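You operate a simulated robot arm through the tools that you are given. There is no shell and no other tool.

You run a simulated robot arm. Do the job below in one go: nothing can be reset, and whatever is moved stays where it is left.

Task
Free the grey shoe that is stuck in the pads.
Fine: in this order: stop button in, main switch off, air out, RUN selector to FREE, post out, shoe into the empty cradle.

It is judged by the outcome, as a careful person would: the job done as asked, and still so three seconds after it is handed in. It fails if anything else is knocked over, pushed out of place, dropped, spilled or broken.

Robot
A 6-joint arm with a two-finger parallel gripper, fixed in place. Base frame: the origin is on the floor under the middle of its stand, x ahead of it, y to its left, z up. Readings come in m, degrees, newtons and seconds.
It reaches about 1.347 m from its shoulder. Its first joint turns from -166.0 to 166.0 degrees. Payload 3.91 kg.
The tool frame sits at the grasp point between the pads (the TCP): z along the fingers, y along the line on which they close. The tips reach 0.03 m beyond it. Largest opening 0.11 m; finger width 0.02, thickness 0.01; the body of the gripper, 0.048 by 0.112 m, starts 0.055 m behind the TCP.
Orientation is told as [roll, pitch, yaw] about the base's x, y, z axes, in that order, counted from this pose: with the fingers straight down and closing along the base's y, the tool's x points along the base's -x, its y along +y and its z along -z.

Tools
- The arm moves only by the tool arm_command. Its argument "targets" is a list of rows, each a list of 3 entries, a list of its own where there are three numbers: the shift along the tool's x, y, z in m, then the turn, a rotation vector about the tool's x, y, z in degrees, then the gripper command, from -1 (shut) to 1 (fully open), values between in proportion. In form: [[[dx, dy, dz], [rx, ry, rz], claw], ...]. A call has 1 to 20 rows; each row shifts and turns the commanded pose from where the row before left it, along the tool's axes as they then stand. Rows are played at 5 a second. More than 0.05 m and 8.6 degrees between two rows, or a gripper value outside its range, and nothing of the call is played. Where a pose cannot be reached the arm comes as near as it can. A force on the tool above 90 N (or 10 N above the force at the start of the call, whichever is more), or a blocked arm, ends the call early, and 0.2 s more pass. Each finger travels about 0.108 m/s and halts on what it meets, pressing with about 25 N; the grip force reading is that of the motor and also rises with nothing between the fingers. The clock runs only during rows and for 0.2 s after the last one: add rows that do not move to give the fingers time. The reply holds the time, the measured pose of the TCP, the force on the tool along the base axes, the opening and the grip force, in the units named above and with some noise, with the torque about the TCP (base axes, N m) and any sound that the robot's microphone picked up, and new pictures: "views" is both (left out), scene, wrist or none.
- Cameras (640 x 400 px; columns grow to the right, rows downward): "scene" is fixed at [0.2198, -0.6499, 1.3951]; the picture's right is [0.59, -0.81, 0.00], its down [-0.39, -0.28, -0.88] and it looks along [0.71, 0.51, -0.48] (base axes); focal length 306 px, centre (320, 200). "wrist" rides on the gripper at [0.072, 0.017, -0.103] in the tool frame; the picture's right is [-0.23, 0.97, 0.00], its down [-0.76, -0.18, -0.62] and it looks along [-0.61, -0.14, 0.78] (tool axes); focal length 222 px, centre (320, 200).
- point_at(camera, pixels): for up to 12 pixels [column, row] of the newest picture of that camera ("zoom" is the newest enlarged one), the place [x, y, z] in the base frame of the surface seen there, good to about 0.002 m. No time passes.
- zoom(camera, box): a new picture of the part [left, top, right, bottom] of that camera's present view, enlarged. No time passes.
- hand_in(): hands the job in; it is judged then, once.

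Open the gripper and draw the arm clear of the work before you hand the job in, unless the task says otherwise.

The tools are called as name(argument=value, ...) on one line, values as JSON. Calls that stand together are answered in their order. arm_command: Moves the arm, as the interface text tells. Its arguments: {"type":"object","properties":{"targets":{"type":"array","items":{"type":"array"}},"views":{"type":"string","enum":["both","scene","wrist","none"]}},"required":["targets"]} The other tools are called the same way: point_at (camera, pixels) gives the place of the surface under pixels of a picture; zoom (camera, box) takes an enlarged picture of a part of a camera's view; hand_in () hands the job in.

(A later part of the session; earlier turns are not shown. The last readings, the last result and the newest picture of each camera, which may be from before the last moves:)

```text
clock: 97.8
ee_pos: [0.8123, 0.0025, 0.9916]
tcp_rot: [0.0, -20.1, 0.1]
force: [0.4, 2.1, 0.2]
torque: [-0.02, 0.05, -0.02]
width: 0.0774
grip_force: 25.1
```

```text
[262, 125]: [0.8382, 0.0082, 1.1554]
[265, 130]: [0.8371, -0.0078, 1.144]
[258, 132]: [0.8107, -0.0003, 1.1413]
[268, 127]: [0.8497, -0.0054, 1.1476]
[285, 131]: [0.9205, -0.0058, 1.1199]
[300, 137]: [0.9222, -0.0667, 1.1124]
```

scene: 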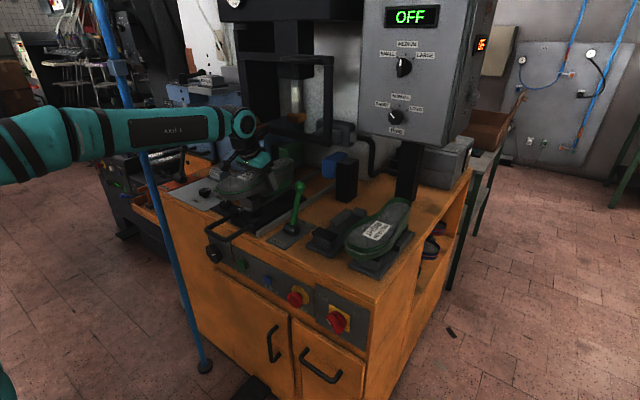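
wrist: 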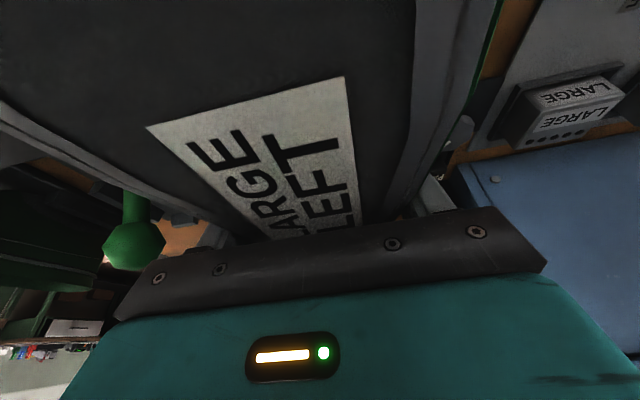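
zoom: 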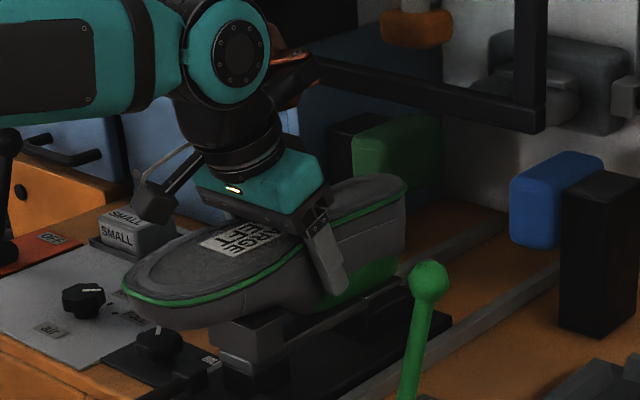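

The shoe is gripped (width 77 mm, 25 N). I lift slowly 3 cm and watch the force for signs of being held by the post.

arm_command(targets=[[[-0.0017, 0, -0.0047], [0, 0, 0], -1], [[-0.0017, 0, -0.0047], [0, 0, 0], -1], [[-0.002, 0, -0.0056], [0, 0, 0], -1], [[-0.002, 0, -0.0056], [0, 0, 0], -1], [[-0.0027, 0, -0.0075], [0, 0, 0], -1], [[0, 0, 0], [0, 0, 0], -1]])

zoom(camera="scene", box=[200, 110, 340, 220])

```text
clock: 99.2
ee_pos: [0.8122, 0.0024, 1.0223]
tcp_rot: [0.0, -20.1, -0.1]
force: [0.0, -0.1, -8.5]
torque: [0.04, 0.01, -0.05]
width: 0.0773
grip_force: 25.2
```

scene: 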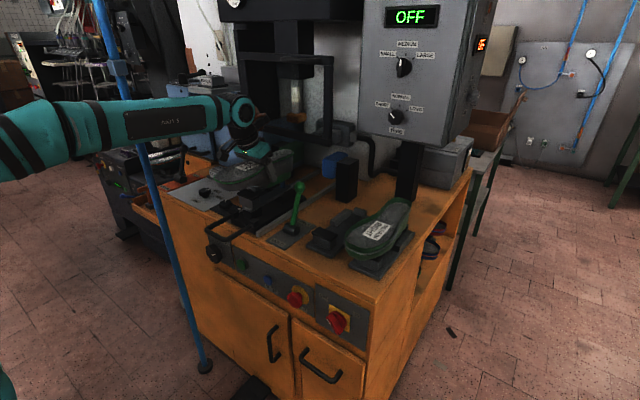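
wrist: 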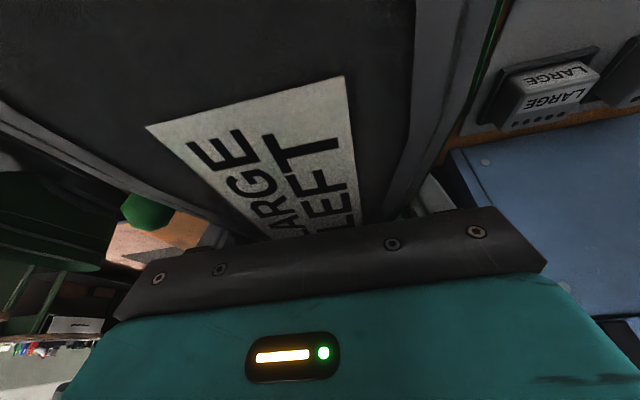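

```text
3.64 times, centred on (270, 165) of scene
```

zoom: 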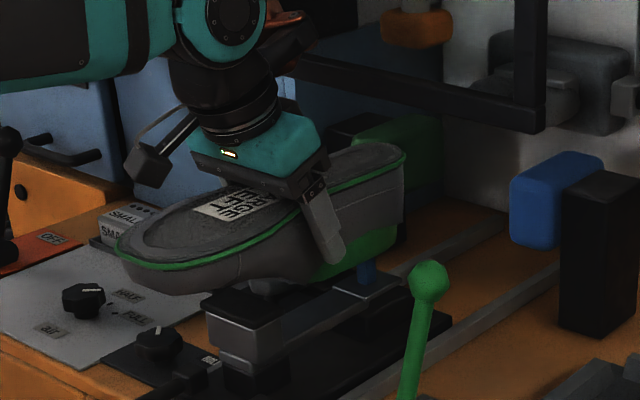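

The shoe came up freely (8.5 N, balanced). It was seated on a dome and a blue peg, so I lift 2 cm more straight up, staying below the guard bar (z 1.10), and look underneath.

arm_command(targets=[[[-0.0024, 0, -0.0066], [0, 0, 0], -1], [[-0.0024, 0, -0.0066], [0, 0, 0], -1], [[-0.0024, 0, -0.0066], [0, 0, 0], -1], [[0, 0, 0], [0, 0, 0], -1]])

zoom(camera="scene", box=[220, 120, 320, 210])

```text
clock: 100.2
ee_pos: [0.8118, 0.0022, 1.0438]
tcp_rot: [0.0, -19.8, -0.1]
force: [-0.5, 0.4, -9.0]
torque: [0.04, 0.02, 0.02]
width: 0.0774
grip_force: 25.2
```

scene: 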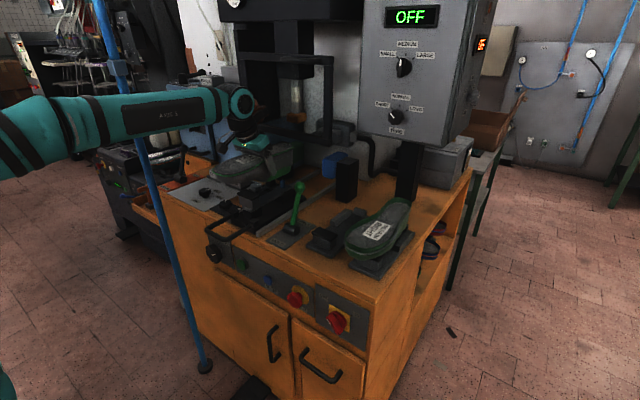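
wrist: 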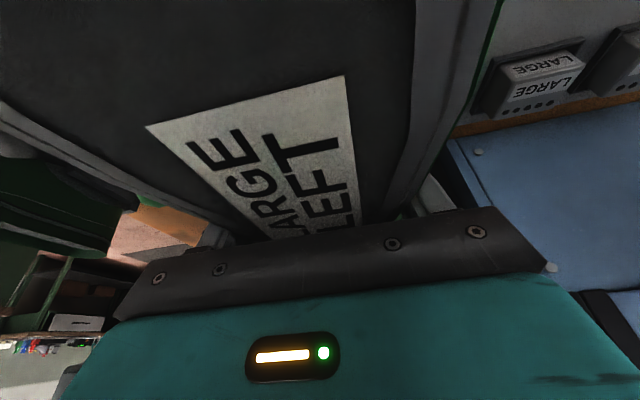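

```text
4.44 times, centred on (270, 165) of scene
```

zoom: 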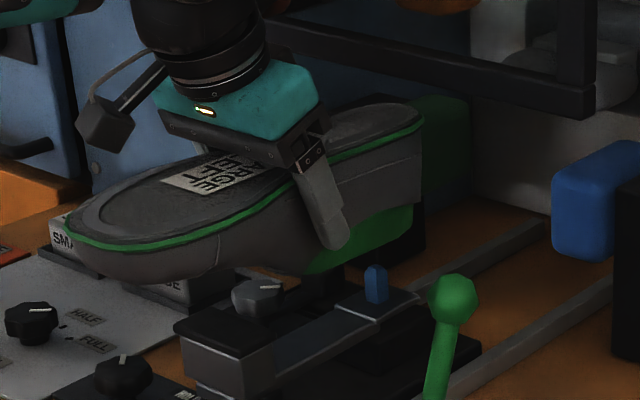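

The blue peg is now fully clear under the heel. I move 6 cm back from under the guard, rise 8 cm, and carry the shoe sideways over the green lever to the cradle's line.

arm_command(targets=[[[0.0188, 0, -0.0068], [0, 0, 0], -1], [[0.0188, 0, -0.0068], [0, 0, 0], -1], [[0.0188, 0, -0.0068], [0, 0, 0], -1], [[-0.0068, 0, -0.0188], [0, 0, 0], -1], [[-0.0068, 0, -0.0188], [0, 0, 0], -1], [[-0.0068, 0, -0.0188], [0, 0, 0], -1], [[-0.0068, 0, -0.0188], [0, 0, 0], -1], [[0, 0, 0], [0, 0, 0], -1]])

zoom(camera="scene", box=[180, 90, 340, 220])

```text
clock: 102.0
ee_pos: [0.7522, 0.0031, 1.1228]
tcp_rot: [0.0, -19.9, 0.0]
force: [-0.1, 0.4, -8.3]
torque: [0.08, -0.01, -0.02]
width: 0.076
grip_force: 25.1
```

scene: 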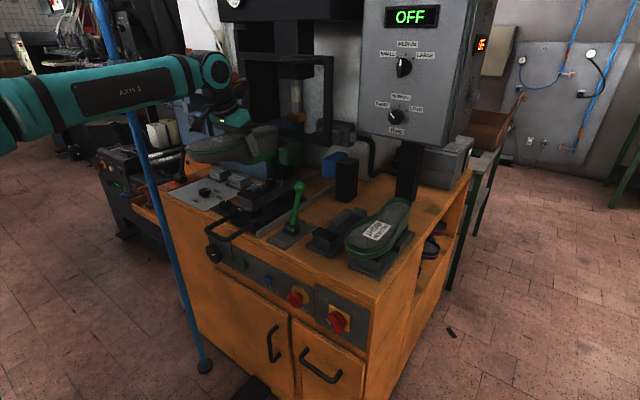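
wrist: 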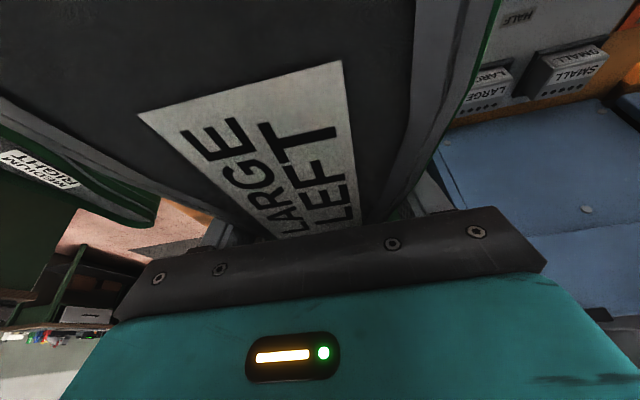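

```text
3.08 times, centred on (260, 155) of scene
```

zoom: 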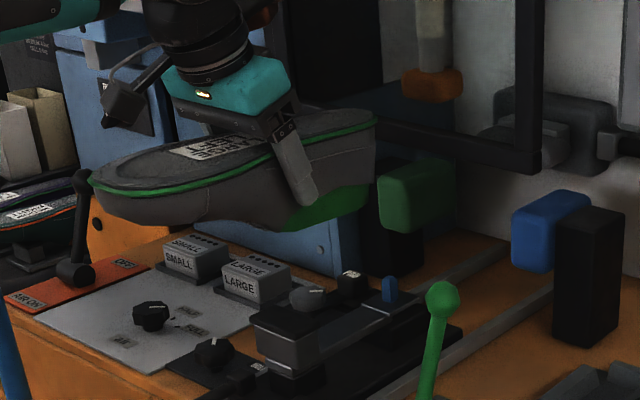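

The width crept from 77.4 to 76.0 mm and the label shifted slightly in view, so the shoe may be slipping a little. I hold still for a moment to see whether it continues.

arm_command(targets=[[[0, 0, 0], [0, 0, 0], -1], [[0, 0, 0], [0, 0, 0], -1], [[0, 0, 0], [0, 0, 0], -1], [[0, 0, 0], [0, 0, 0], -1], [[0, 0, 0], [0, 0, 0], -1]], views="wrist")

point_at(camera="scene", pixels=[[190, 152], [200, 148], [225, 143], [277, 130], [260, 133], [240, 137], [192, 155], [276, 135]])

```text
clock: 103.2
ee_pos: [0.753, 0.003, 1.1222]
tcp_rot: [0.0, -20.0, 0.0]
force: [0.0, -0.2, -8.1]
torque: [0.03, 0.01, -0.02]
width: 0.0759
grip_force: 24.4
```

wrist: 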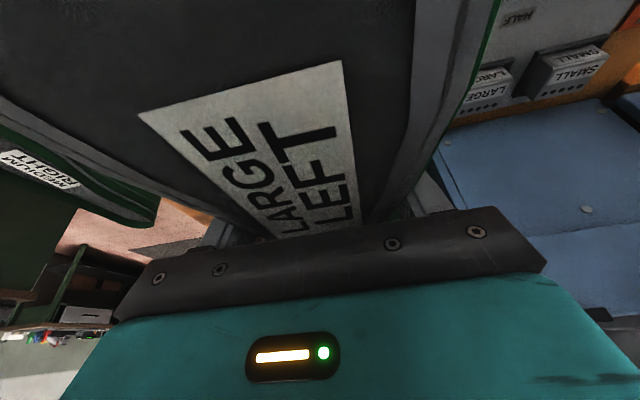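

```text
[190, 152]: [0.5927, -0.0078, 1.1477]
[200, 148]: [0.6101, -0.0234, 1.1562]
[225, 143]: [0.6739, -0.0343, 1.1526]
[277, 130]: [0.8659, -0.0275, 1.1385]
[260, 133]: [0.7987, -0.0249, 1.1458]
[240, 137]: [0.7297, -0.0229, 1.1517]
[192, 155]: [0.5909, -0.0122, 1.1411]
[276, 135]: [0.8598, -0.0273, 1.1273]
```

It holds steady at rest; it only slipped a little under motion, and now the heel hangs about 4° low (rim z 1.156 at the toe, 1.138 at the heel). I pitch the gripper by −4° to level it again and will move more slowly.

arm_command(targets=[[[0, 0, 0], [0, -1, 0], -1], [[0, 0, 0], [0, -1, 0], -1], [[0, 0, 0], [0, -1, 0], -1], [[0, 0, 0], [0, -1, 0], -1], [[0, 0, 0], [0, 0, 0], -1], [[0, 0, 0], [0, 0, 0], -1]])

zoom(camera="scene", box=[170, 100, 300, 190])

point_at(camera="scene", pixels=[[200, 148], [210, 146], [225, 142], [240, 137], [260, 132], [270, 129], [277, 127], [190, 152]])

```text
clock: 104.6
ee_pos: [0.7532, 0.0043, 1.1227]
tcp_rot: [-0.1, -23.9, 0.0]
force: [0.6, 0.1, -7.6]
torque: [0.03, -0.01, 0.03]
width: 0.0754
grip_force: 25.0
```

scene: 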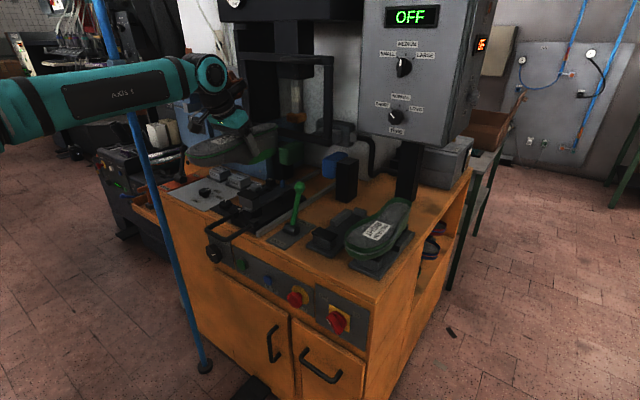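
wrist: 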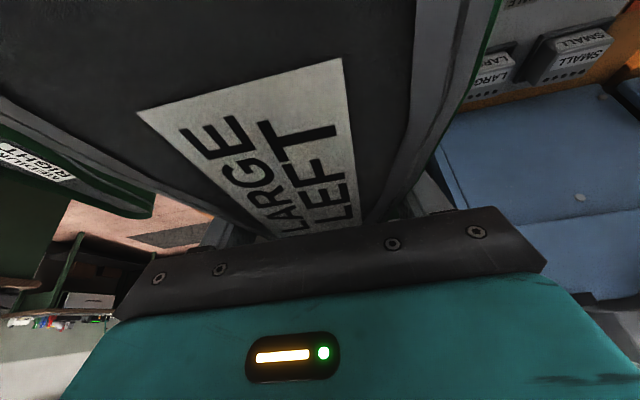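

```text
4.44 times, centred on (235, 145) of scene
```

zoom: 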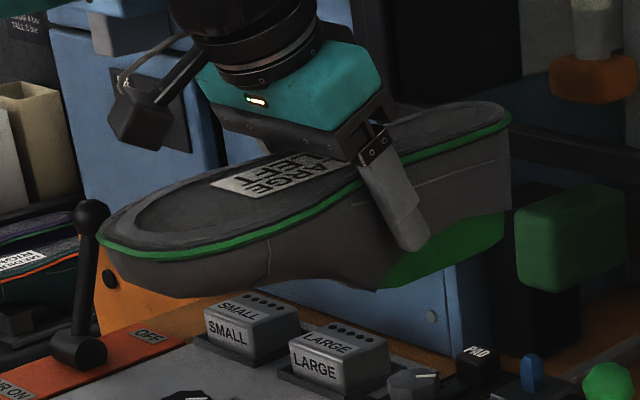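

```text
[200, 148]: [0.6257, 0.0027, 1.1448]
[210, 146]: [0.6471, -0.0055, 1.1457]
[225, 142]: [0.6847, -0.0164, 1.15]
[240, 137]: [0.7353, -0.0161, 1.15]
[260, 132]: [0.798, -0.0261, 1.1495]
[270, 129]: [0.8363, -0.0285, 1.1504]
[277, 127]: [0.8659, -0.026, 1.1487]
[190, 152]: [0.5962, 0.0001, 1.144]
```

The rim is level again (z ≈1.150 from x 0.68 to 0.87). I measure heel and toe ends relative to the gripper to update the target, then carry slowly sideways.

point_at(camera="zoom", pixels=[[505, 112], [490, 104], [440, 108], [508, 125], [100, 240], [105, 232], [130, 215], [102, 250], [120, 258], [500, 130]])

arm_command(targets=[[[0, -0.012, 0], [0, 0, 0], -1], [[0, -0.015, 0], [0, 0, 0], -1], [[0, -0.018, 0], [0, 0, 0], -1], [[0, -0.018, 0], [0, 0, 0], -1], [[0, -0.018, 0], [0, 0, 0], -1], [[0, -0.018, 0], [0, 0, 0], -1], [[0, -0.018, 0], [0, 0, 0], -1], [[0, -0.018, 0], [0, 0, 0], -1], [[0, -0.018, 0], [0, 0, 0], -1], [[0, -0.018, 0], [0, 0, 0], -1], [[0, -0.018, 0], [0, 0, 0], -1], [[0, -0.018, 0], [0, 0, 0], -1], [[0, -0.018, 0], [0, 0, 0], -1], [[0, -0.018, 0], [0, 0, 0], -1], [[0, -0.016, 0], [0, 0, 0], -1], [[0, 0, 0], [0, 0, 0], -1]])

zoom(camera="scene", box=[230, 100, 430, 260])

```text
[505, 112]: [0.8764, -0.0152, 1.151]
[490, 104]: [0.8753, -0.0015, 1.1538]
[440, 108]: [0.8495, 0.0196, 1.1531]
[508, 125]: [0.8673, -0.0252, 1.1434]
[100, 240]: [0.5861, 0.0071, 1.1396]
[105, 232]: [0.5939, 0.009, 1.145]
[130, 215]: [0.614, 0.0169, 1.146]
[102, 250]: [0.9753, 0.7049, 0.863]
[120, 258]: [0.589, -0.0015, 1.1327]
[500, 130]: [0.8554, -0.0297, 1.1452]
```

```text
clock: 108.0
ee_pos: [0.7519, -0.257, 1.1232]
tcp_rot: [0.1, -23.9, -0.1]
force: [0.0, 0.0, -9.5]
torque: [0.02, -0.02, -0.01]
width: 0.0752
grip_force: 25.2
```

scene: 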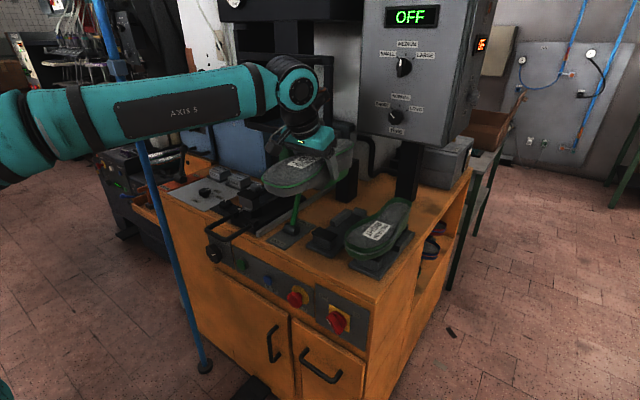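
wrist: 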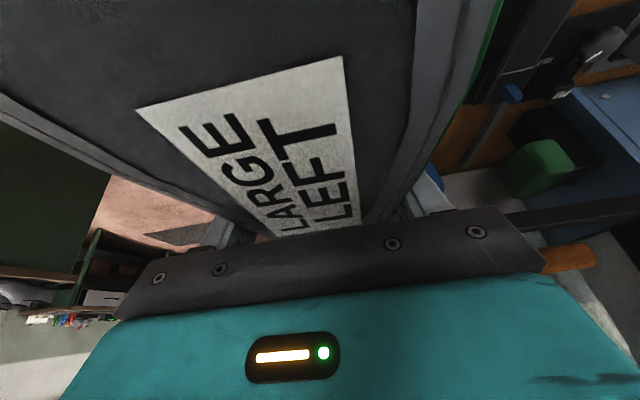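

```text
2.50 times, centred on (330, 180) of scene
```

zoom: 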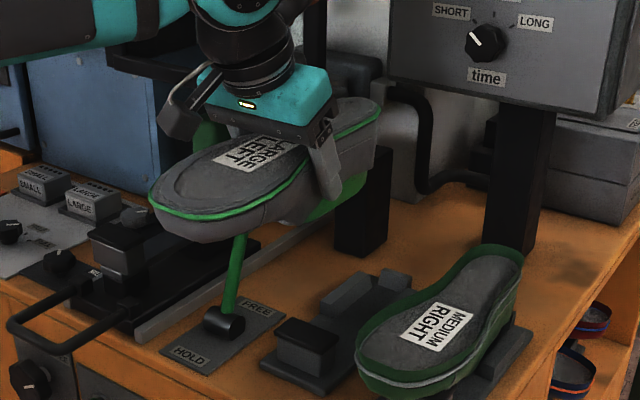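

The shoe is level over the cradle line and steady (width 75.2 mm). I verify its heel edges, then move slowly +8 cm in x to bring it above the cradle.

point_at(camera="zoom", pixels=[[372, 108], [350, 100], [378, 115], [300, 180], [160, 205], [150, 190], [200, 155], [225, 215], [260, 195], [340, 100]])

arm_command(targets=[[[-0.008, 0.0004, 0.0036], [0, 0, 0], -1], [[-0.0115, 0.0004, 0.0051], [0, 0, 0], -1], [[-0.0115, 0.0004, 0.0051], [0, 0, 0], -1], [[-0.0115, 0.0004, 0.0051], [0, 0, 0], -1], [[-0.0115, 0.0004, 0.0051], [0, 0, 0], -1], [[-0.0115, 0.0004, 0.0051], [0, 0, 0], -1], [[-0.0095, 0, 0.0042], [0, 0, 0], -1], [[0, 0, 0], [0, 0, 0], -1], [[0, 0, 0], [0, 0, 0], -1]])

zoom(camera="scene", box=[230, 100, 430, 260])

```text
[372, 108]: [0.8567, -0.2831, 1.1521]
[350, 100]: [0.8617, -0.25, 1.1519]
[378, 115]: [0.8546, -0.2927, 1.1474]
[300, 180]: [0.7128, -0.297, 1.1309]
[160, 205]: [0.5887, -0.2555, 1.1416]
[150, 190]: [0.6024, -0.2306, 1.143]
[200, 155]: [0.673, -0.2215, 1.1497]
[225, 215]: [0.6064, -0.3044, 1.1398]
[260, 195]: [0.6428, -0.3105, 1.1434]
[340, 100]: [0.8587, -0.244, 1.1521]
```

```text
clock: 110.0
ee_pos: [0.8346, -0.2538, 1.1223]
tcp_rot: [0.1, -23.9, 0.0]
force: [0.4, 0.3, -7.7]
torque: [0.03, -0.02, -0.03]
width: 0.0741
grip_force: 24.8
```

scene: 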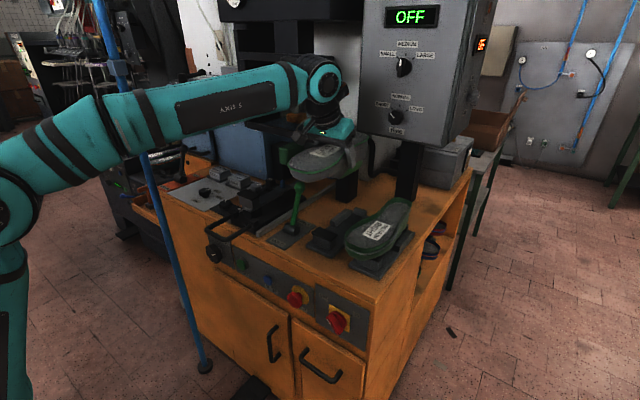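
wrist: 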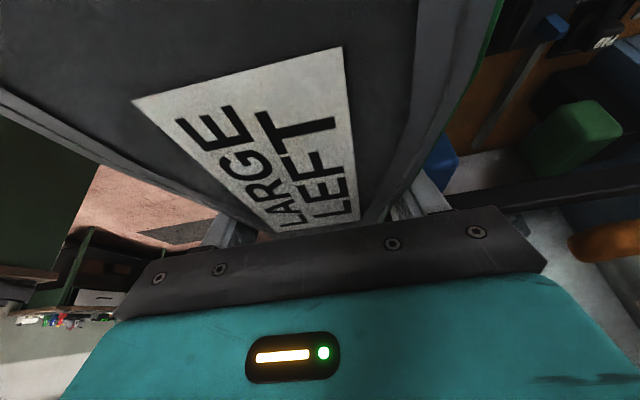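

```text
2.50 times, centred on (330, 180) of scene
```

zoom: 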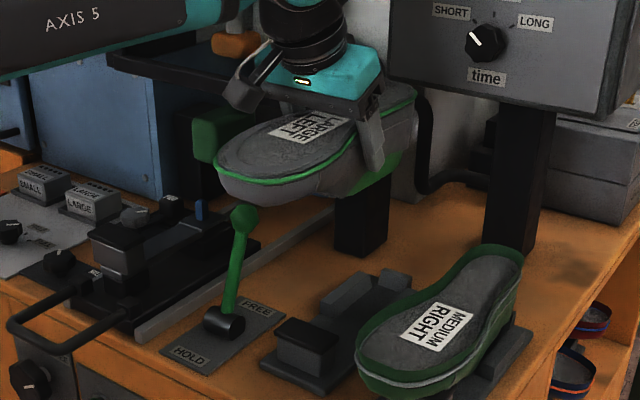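

The width fell to 74.1 mm, so the tapered waist lets the shoe creep forward a little each time I move. I measure where toe, heel and rim are now relative to the cradle.

zoom(camera="scene", box=[285, 120, 385, 190])

point_at(camera="scene", pixels=[[289, 164], [288, 167], [291, 160], [300, 156], [350, 141], [360, 138], [363, 136], [361, 145], [355, 147], [313, 172], [325, 170], [335, 165]])

```text
5.71 times, centred on (335, 155) of scene
```

zoom: 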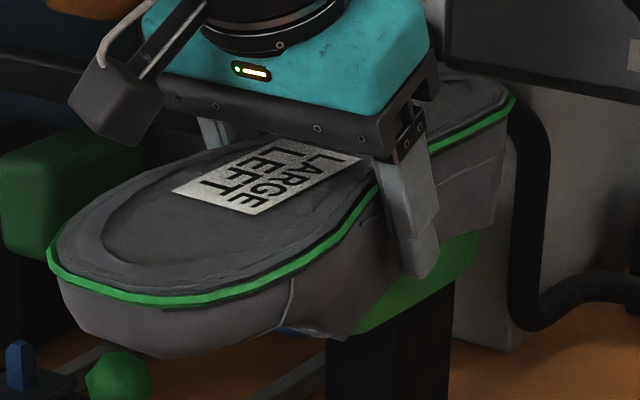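

```text
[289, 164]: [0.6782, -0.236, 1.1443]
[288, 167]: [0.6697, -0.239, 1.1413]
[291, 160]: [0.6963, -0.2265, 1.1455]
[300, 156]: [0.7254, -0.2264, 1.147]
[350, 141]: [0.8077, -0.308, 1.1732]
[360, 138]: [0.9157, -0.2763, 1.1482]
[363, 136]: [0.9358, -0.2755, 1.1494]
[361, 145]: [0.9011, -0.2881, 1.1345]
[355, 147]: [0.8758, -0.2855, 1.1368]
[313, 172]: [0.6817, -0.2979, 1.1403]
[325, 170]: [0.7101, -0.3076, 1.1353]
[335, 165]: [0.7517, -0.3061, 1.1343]
```

I query the zoomed picture for the exact toe and heel ends.

point_at(camera="zoom", pixels=[[52, 258], [62, 282], [85, 295], [120, 303], [180, 303], [512, 100], [500, 88], [485, 82], [513, 112], [450, 142], [495, 150], [230, 295]])

```text
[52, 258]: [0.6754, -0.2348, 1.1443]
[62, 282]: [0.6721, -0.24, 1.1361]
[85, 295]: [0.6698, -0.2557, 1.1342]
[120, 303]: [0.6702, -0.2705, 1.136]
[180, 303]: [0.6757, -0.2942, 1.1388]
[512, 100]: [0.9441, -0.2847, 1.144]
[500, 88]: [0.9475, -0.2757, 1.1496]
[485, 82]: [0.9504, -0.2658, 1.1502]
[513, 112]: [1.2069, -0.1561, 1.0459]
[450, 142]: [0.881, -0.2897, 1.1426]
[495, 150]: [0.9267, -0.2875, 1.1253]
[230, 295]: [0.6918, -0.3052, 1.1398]
```

Toe at x 0.669, heel end ≈0.952: it crept about 5 mm toward the toe, still fine. I check the lateral centre with the wrist camera by measuring both rims.

point_at(camera="wrist", pixels=[[40, 112], [100, 145], [150, 172], [190, 195], [470, 60], [440, 110], [410, 160], [395, 190], [20, 100], [490, 20], [250, 180], [130, 160]])

zoom(camera="wrist", box=[0, 0, 520, 240])

```text
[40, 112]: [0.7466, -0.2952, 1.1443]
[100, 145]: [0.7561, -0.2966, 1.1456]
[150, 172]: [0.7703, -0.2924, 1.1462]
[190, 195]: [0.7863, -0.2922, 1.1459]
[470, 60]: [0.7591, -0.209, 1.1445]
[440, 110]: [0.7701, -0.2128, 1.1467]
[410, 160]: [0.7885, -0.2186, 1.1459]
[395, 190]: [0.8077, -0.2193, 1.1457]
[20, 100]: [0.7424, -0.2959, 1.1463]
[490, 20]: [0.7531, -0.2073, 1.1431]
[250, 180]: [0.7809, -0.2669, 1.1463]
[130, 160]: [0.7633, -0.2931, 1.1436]
```

```text
1.23 times, centred on (260, 120) of wrist
```

zoom: 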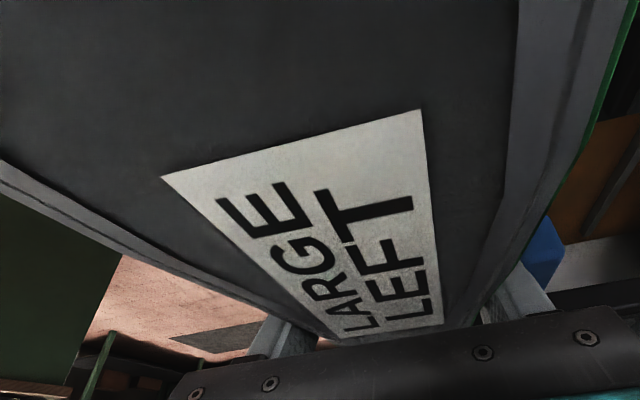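

I pick the outer edges of both rims more carefully.

point_at(camera="zoom", pixels=[[100, 232], [100, 238], [100, 244], [200, 280], [200, 286], [200, 292], [600, 110], [590, 130], [580, 150], [560, 180], [545, 210], [520, 250]])

```text
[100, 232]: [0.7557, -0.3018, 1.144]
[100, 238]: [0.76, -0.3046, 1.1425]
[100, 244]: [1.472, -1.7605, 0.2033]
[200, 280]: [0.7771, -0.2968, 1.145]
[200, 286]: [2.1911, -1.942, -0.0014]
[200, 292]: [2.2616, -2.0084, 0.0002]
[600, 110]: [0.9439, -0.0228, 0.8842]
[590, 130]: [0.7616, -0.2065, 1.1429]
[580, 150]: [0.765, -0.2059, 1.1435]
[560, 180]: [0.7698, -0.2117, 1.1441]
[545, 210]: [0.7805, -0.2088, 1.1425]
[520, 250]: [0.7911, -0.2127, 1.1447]
```

The shoe's axis is at y ≈ −0.2556, within 1 mm of the cradle's centre. To judge the fore-aft position I measure the neighbouring shoe's toe and heel in its cradle as a reference.

zoom(camera="scene", box=[300, 190, 430, 285])

```text
4.21 times, centred on (365, 238) of scene
```

zoom: 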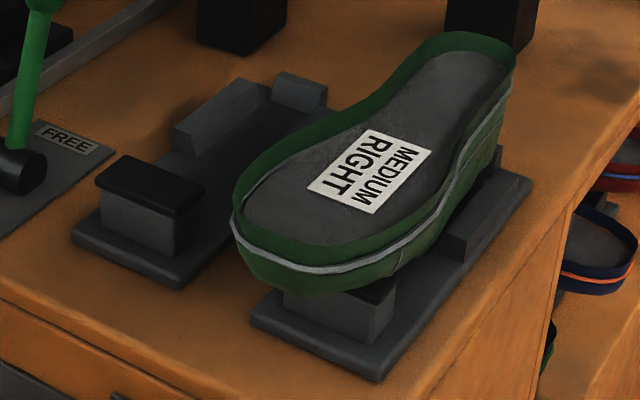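

point_at(camera="zoom", pixels=[[245, 225], [270, 240], [300, 250], [350, 252], [235, 205], [460, 38], [490, 38], [512, 48], [510, 70], [330, 318], [378, 310], [500, 150]])

point_at(camera="zoom", pixels=[[140, 225], [180, 240], [150, 190], [110, 175], [200, 190], [195, 140], [250, 110], [305, 92], [180, 275], [80, 235], [310, 85], [230, 95]])

```text
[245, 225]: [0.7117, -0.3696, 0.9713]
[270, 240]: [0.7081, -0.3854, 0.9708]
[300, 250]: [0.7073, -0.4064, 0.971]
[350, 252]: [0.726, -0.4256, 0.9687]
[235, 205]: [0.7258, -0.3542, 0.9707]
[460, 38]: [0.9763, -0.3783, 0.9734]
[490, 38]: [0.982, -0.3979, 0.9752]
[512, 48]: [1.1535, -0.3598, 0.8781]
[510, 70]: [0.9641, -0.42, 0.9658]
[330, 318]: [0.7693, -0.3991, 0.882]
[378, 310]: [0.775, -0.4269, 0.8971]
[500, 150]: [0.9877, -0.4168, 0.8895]
```

```text
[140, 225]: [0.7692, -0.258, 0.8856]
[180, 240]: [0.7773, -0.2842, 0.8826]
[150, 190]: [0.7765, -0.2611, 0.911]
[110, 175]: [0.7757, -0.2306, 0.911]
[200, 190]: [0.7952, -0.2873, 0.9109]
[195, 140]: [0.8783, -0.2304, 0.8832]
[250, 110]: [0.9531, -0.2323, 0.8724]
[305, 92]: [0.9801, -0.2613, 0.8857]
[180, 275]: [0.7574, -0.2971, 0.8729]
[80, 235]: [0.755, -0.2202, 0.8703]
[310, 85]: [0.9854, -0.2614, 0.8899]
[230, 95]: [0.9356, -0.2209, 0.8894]
```

The neighbour sits toe x 0.706, heel x 0.984, rim z ≈0.972. Mine should go ~3 cm further back; the lamp's clearance to the guard allows about 2 cm, so I shift slowly +2 cm at this height, then check.

arm_command(targets=[[[-0.0027, -0.0003, 0.0012], [0, 0, 0], -1], [[-0.0037, -0.0003, 0.0016], [0, 0, 0], -1], [[-0.0037, -0.0003, 0.0016], [0, 0, 0], -1], [[-0.0037, 0, 0.0016], [0, 0, 0], -1], [[-0.0037, 0, 0.0016], [0, 0, 0], -1], [[-0.0018, 0, 0.0008], [0, 0, 0], -1], [[0, 0, 0], [0, 0, 0], -1]])

zoom(camera="scene", box=[285, 110, 385, 190])

```text
clock: 111.6
ee_pos: [0.8549, -0.2552, 1.1233]
tcp_rot: [0.0, -24.0, 0.0]
force: [0.6, -0.7, -9.1]
torque: [0.05, -0.03, 0.0]
width: 0.0741
grip_force: 25.1
```

scene: 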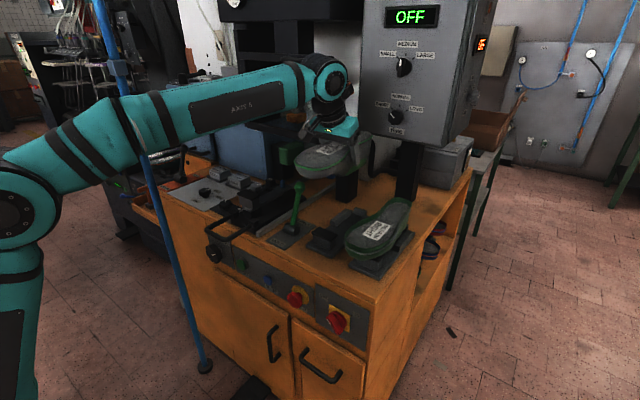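
wrist: 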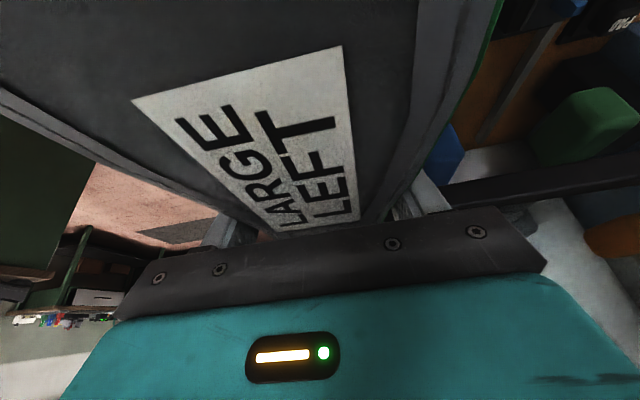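

```text
5.00 times, centred on (335, 150) of scene
```

zoom: 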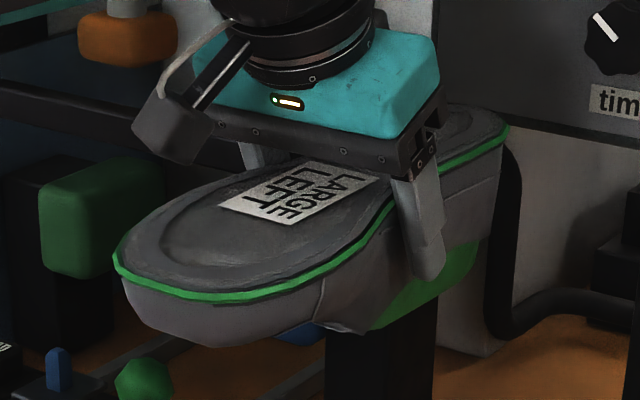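

No further slip at slow speed. I lower slowly by 11 cm and check the shoe's pose above the cradle.

arm_command(targets=[[[0.0024, 0, 0.0055], [0, 0, 0], -1], [[0.0032, 0, 0.0073], [0, 0, 0], -1], [[0.0032, 0, 0.0073], [0, 0, 0], -1], [[0.0032, 0, 0.0073], [0, 0, 0], -1], [[0.0032, 0, 0.0073], [0, 0, 0], -1], [[0.0032, 0, 0.0073], [0, 0, 0], -1], [[0.0032, 0, 0.0073], [0, 0, 0], -1], [[0.0032, 0, 0.0073], [0, 0, 0], -1], [[0.0032, 0, 0.0073], [0, 0, 0], -1], [[0.0032, 0, 0.0073], [0, 0, 0], -1], [[0.0032, 0, 0.0073], [0, 0, 0], -1], [[0.0032, 0, 0.0073], [0, 0, 0], -1], [[0.0032, 0, 0.0073], [0, 0, 0], -1], [[0.0024, 0, 0.0055], [0, 0, 0], -1], [[0, 0, 0], [0, 0, 0], -1]])

zoom(camera="scene", box=[290, 150, 410, 250])

```text
clock: 114.8
ee_pos: [0.8559, -0.2547, 1.0143]
tcp_rot: [0.0, -23.9, -0.1]
force: [-1.7, 0.7, -8.3]
torque: [0.03, -0.01, -0.02]
width: 0.0736
grip_force: 24.4
```

scene: 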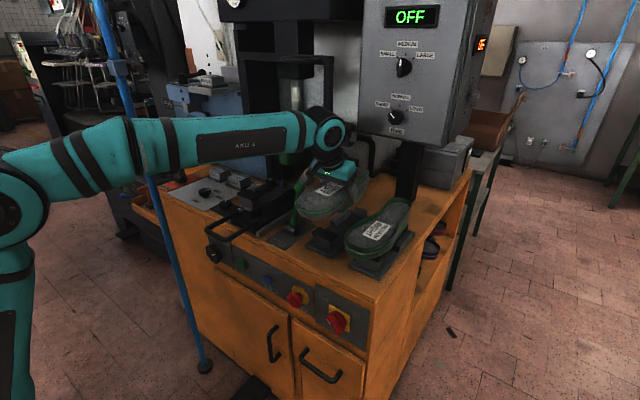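
wrist: 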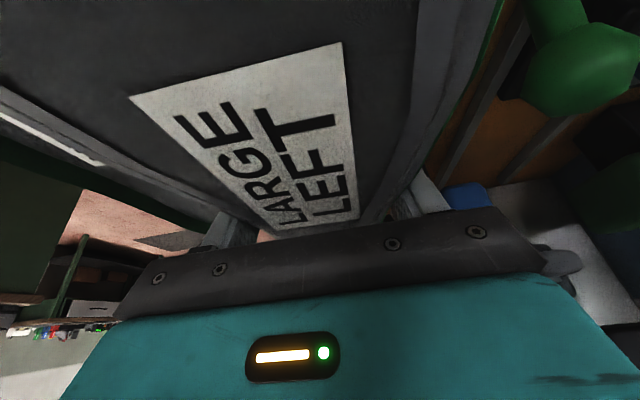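

```text
4.00 times, centred on (350, 200) of scene
```

zoom: 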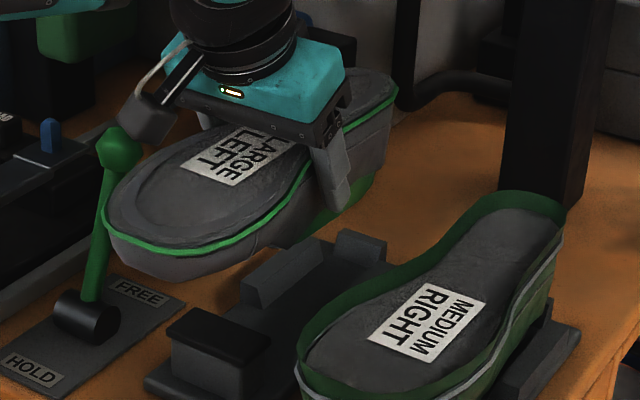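

Above the cradle at TCP z 1.014, the shoe still level-looking. I measure rim heights and ends again before the final lowering.

point_at(camera="zoom", pixels=[[110, 225], [125, 240], [160, 250], [200, 250], [260, 222], [300, 190], [360, 125], [390, 95], [380, 85], [395, 105], [105, 205], [350, 230]])

point_at(camera="wrist", pixels=[[100, 160], [100, 165], [60, 140], [160, 192], [470, 110], [455, 130], [440, 155], [420, 180]])

```text
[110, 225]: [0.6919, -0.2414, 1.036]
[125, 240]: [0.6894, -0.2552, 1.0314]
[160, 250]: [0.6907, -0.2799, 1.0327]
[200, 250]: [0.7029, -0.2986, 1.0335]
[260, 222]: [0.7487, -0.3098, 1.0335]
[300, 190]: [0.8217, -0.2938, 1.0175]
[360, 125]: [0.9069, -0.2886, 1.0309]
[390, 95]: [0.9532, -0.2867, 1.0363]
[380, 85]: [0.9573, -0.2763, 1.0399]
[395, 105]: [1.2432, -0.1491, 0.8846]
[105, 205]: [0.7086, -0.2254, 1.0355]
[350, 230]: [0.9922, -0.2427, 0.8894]
```

```text
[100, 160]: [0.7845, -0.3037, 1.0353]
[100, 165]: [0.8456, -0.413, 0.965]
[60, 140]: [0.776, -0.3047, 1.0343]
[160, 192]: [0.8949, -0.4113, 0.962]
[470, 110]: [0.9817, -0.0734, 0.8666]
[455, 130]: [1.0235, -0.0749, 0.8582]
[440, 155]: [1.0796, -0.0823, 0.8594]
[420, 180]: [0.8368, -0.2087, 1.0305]
```

Level within a few millimetres: rim 1.034–1.040, toe x 0.689, heel ≈0.97, centred. I lower 5 cm more slowly, then in fine steps until contact.

arm_command(targets=[[[0.002, 0, 0.0046], [0, 0, 0], -1], [[0.0028, 0, 0.0064], [0, 0, 0], -1], [[0.0028, 0, 0.0064], [0, 0, 0], -1], [[0.0028, 0, 0.0064], [0, 0, 0], -1], [[0.0028, 0, 0.0064], [0, 0, 0], -1], [[0.0028, 0, 0.0064], [0, 0, 0], -1], [[0.0028, 0, 0.0064], [0, 0, 0], -1], [[0.002, 0, 0.0046], [0, 0, 0], -1], [[0, 0, 0], [0, 0, 0], -1]])

zoom(camera="scene", box=[290, 160, 410, 260])

```text
clock: 116.8
ee_pos: [0.8561, -0.2556, 0.9634]
tcp_rot: [0.1, -24.0, 0.1]
force: [-0.5, 0.2, -8.3]
torque: [0.0, -0.05, 0.0]
width: 0.0733
grip_force: 24.9
```

scene: 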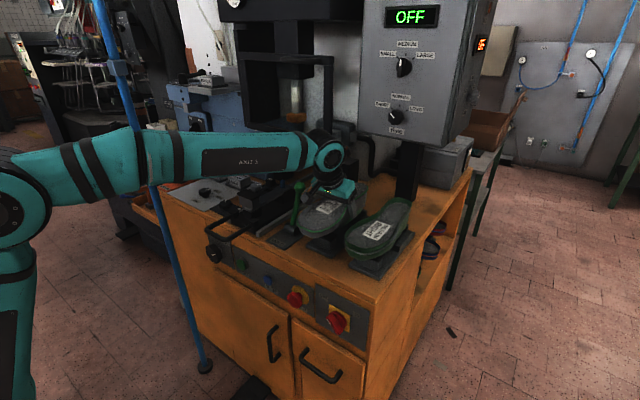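
wrist: 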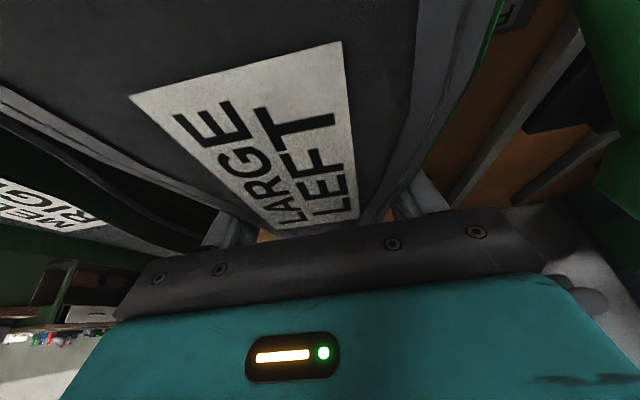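

```text
4.00 times, centred on (350, 210) of scene
```

zoom: 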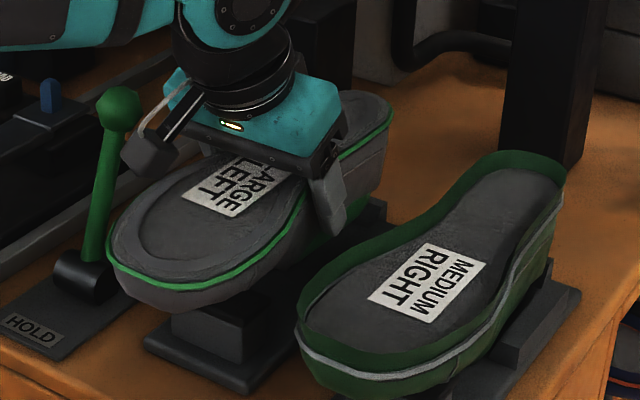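

About 1.5–2 cm to go, all clear. I lower 1.2 cm in 3 mm steps and check the load.

arm_command(targets=[[[0.0012, 0, 0.0027], [0, 0, 0], -1], [[0.0012, 0, 0.0027], [0, 0, 0], -1], [[0.0012, 0, 0.0027], [0, 0, 0], -1], [[0.0012, 0, 0.0027], [0, 0, 0], -1], [[0, 0, 0], [0, 0, 0], -1]], views="scene")

zoom(camera="scene", box=[290, 160, 410, 260])

```text
clock: 118.0
ee_pos: [0.8572, -0.2548, 0.9518]
tcp_rot: [0.1, -23.9, 0.0]
force: [-0.3, 0.1, -7.1]
torque: [0.03, -0.03, -0.01]
width: 0.0732
grip_force: 25.3
```

scene: 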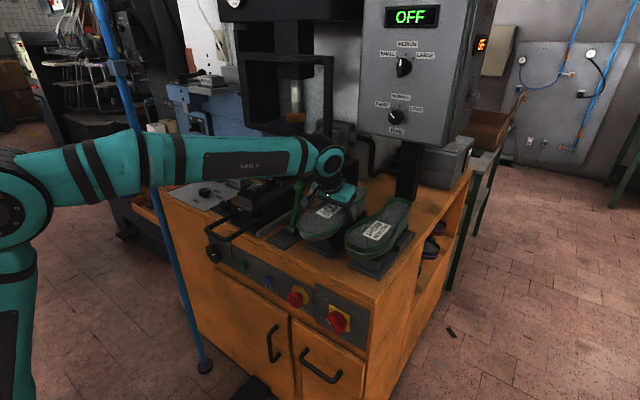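

```text
4.00 times, centred on (350, 210) of scene
```

zoom: 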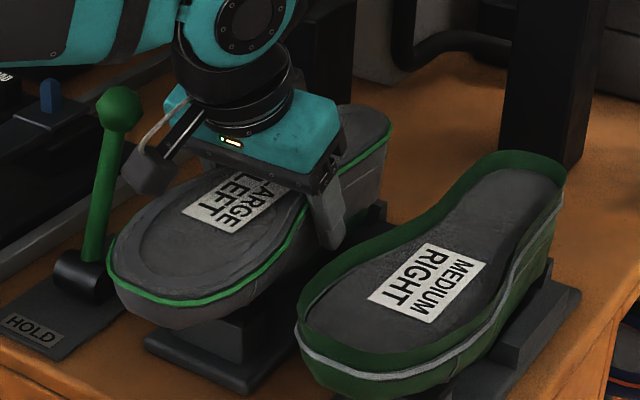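

Still hanging freely (7–8 N). I continue in 2 mm steps.

arm_command(targets=[[[0.0008, 0, 0.0018], [0, 0, 0], -1], [[0.0008, 0, 0.0018], [0, 0, 0], -1], [[0.0008, 0, 0.0018], [0, 0, 0], -1], [[0, 0, 0], [0, 0, 0], -1]], views="scene")

zoom(camera="scene", box=[290, 160, 410, 260])

point_at(camera="zoom", pixels=[[112, 265], [130, 290], [180, 303], [230, 300], [280, 270], [370, 160], [388, 135], [380, 120], [270, 300], [350, 215], [330, 250], [150, 325]])

```text
clock: 119.0
ee_pos: [0.8571, -0.254, 0.9448]
tcp_rot: [0.1, -23.9, 0.1]
force: [0.5, 0.1, -7.4]
torque: [0.07, -0.03, -0.03]
width: 0.0733
grip_force: 24.9
```

scene: 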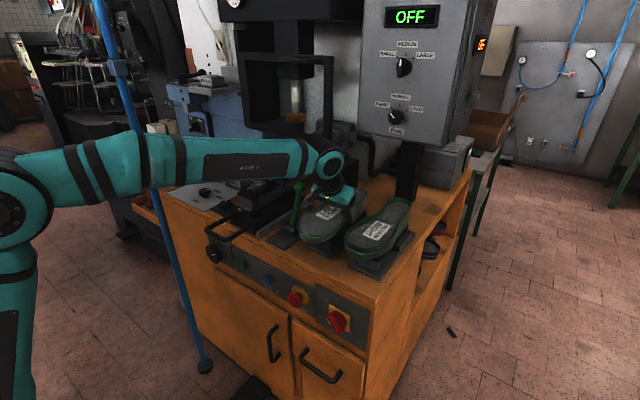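

```text
4.00 times, centred on (350, 210) of scene
```

zoom: 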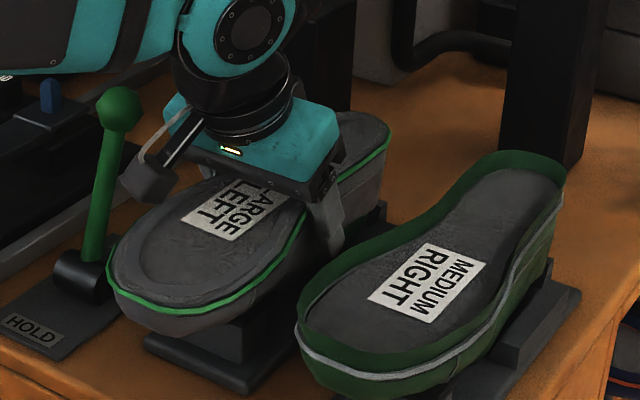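

```text
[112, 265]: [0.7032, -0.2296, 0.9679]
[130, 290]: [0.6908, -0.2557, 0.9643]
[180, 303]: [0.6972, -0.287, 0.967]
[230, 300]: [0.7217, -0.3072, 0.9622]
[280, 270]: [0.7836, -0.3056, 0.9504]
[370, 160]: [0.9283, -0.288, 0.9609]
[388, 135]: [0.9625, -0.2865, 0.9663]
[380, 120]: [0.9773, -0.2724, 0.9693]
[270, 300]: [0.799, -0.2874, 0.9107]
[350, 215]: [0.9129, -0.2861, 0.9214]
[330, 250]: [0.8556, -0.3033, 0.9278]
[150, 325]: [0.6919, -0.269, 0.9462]
```

Rim is at 0.966–0.969, so the forefoot must be about to touch the block (0.911). I continue in 1.5 mm steps.

arm_command(targets=[[[0.0006, 0, 0.0014], [0, 0, 0], -1], [[0.0006, 0, 0.0014], [0, 0, 0], -1], [[0.0006, 0, 0.0014], [0, 0, 0], -1], [[0, 0, 0], [0, 0, 0], -1]], views="wrist")

```text
clock: 120.0
ee_pos: [0.8553, -0.254, 0.9422]
tcp_rot: [0.0, -24.2, 0.0]
force: [5.9, -0.6, 6.5]
torque: [-0.37, 0.64, 0.12]
width: 0.0734
grip_force: 25.5
```

wrist: 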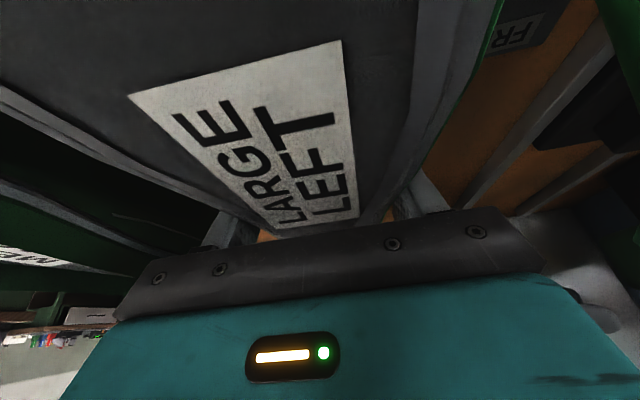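

Contact: the load is taken off (fz +6.5 N) and the torque shows the forefoot resting on the block. I let the heel down by small pitch steps about the block until it touches too.

arm_command(targets=[[[0, 0, 0.0005], [0, 1, 0], -1], [[0, 0, 0.0008], [0, 1, 0], -1], [[0, 0, 0], [0, 0, 0], -1]], views="scene")

zoom(camera="scene", box=[300, 170, 400, 250])

point_at(camera="scene", pixels=[[298, 228], [303, 233], [315, 235], [325, 233], [345, 215], [360, 193], [364, 190], [366, 188], [362, 184], [355, 208], [350, 213], [340, 228]])

```text
clock: 120.8
ee_pos: [0.8559, -0.2542, 0.9408]
tcp_rot: [0.0, -22.0, 0.1]
force: [1.2, 3.4, 12.8]
torque: [-0.36, 0.35, 0.09]
width: 0.0731
grip_force: 24.7
```

scene: 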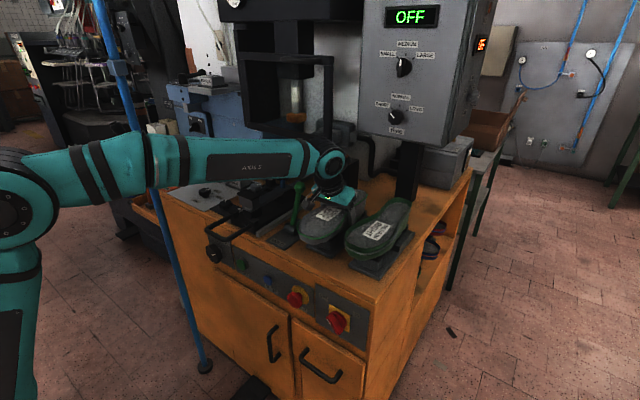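

```text
5.00 times, centred on (350, 210) of scene
```

zoom: 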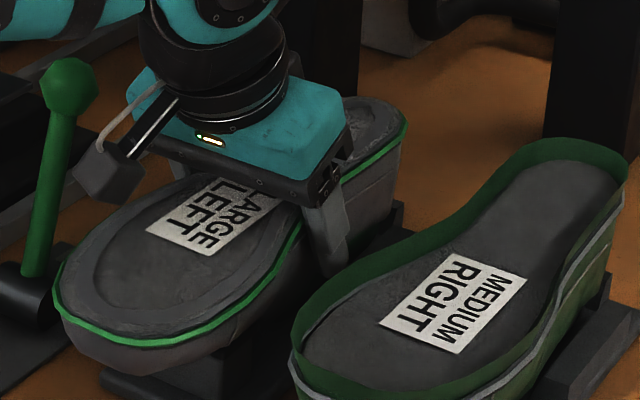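

```text
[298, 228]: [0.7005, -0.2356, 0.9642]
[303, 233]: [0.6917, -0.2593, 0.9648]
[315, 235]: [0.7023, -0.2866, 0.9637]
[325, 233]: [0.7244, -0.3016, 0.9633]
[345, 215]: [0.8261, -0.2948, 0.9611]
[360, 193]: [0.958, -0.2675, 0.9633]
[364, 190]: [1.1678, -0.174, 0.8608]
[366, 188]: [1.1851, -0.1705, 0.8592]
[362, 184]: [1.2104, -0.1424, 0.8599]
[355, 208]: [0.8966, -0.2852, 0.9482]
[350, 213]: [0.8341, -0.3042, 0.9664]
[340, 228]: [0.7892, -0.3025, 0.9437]
```

Both forefoot and heel now carry load (about 21 N total) and the rim is level at 0.963–0.965. I ease up 1 mm and open the fingers gradually.

arm_command(targets=[[[-0.0004, 0, -0.0009], [0, 0, 0], -1], [[0, 0, 0], [0, 0, 0], 0.36], [[0, 0, 0], [0, 0, 0], 0.42], [[0, 0, 0], [0, 0, 0], 0.5], [[0, 0, 0], [0, 0, 0], 0.6], [[0, 0, 0], [0, 0, 0], 0.75], [[0, 0, 0], [0, 0, 0], 0.75], [[0, 0, 0], [0, 0, 0], 0.75]])

zoom(camera="scene", box=[300, 170, 400, 250])

point_at(camera="scene", pixels=[[298, 228], [303, 233], [315, 235], [325, 233], [345, 215], [360, 193], [363, 187], [358, 183], [355, 208], [340, 228]])

```text
clock: 122.6
ee_pos: [0.856, -0.255, 0.9411]
tcp_rot: [-0.1, -22.1, -0.1]
force: [-0.6, -0.2, -0.3]
torque: [0.02, 0.0, 0.03]
width: 0.0964
grip_force: 0.1
```

scene: 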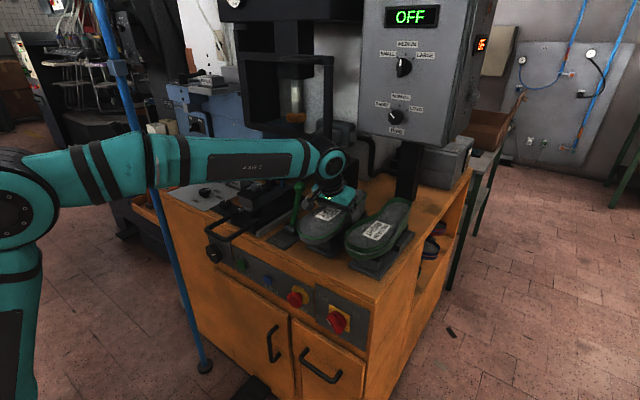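
wrist: 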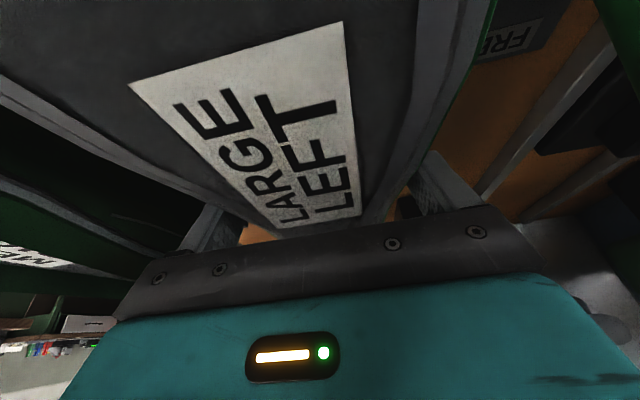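

```text
5.00 times, centred on (350, 210) of scene
```

zoom: 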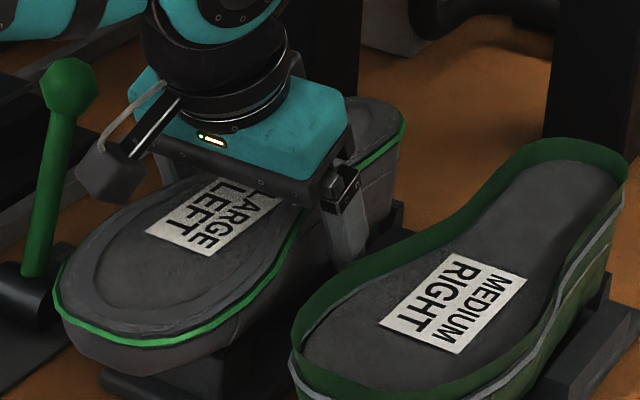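

```text
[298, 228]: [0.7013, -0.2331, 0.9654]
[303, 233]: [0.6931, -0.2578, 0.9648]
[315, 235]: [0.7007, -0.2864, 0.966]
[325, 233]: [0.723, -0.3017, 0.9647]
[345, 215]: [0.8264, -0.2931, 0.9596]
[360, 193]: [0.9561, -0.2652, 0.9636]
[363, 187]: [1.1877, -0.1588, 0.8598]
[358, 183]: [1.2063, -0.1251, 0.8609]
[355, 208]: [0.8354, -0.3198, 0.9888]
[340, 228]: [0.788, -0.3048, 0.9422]
```

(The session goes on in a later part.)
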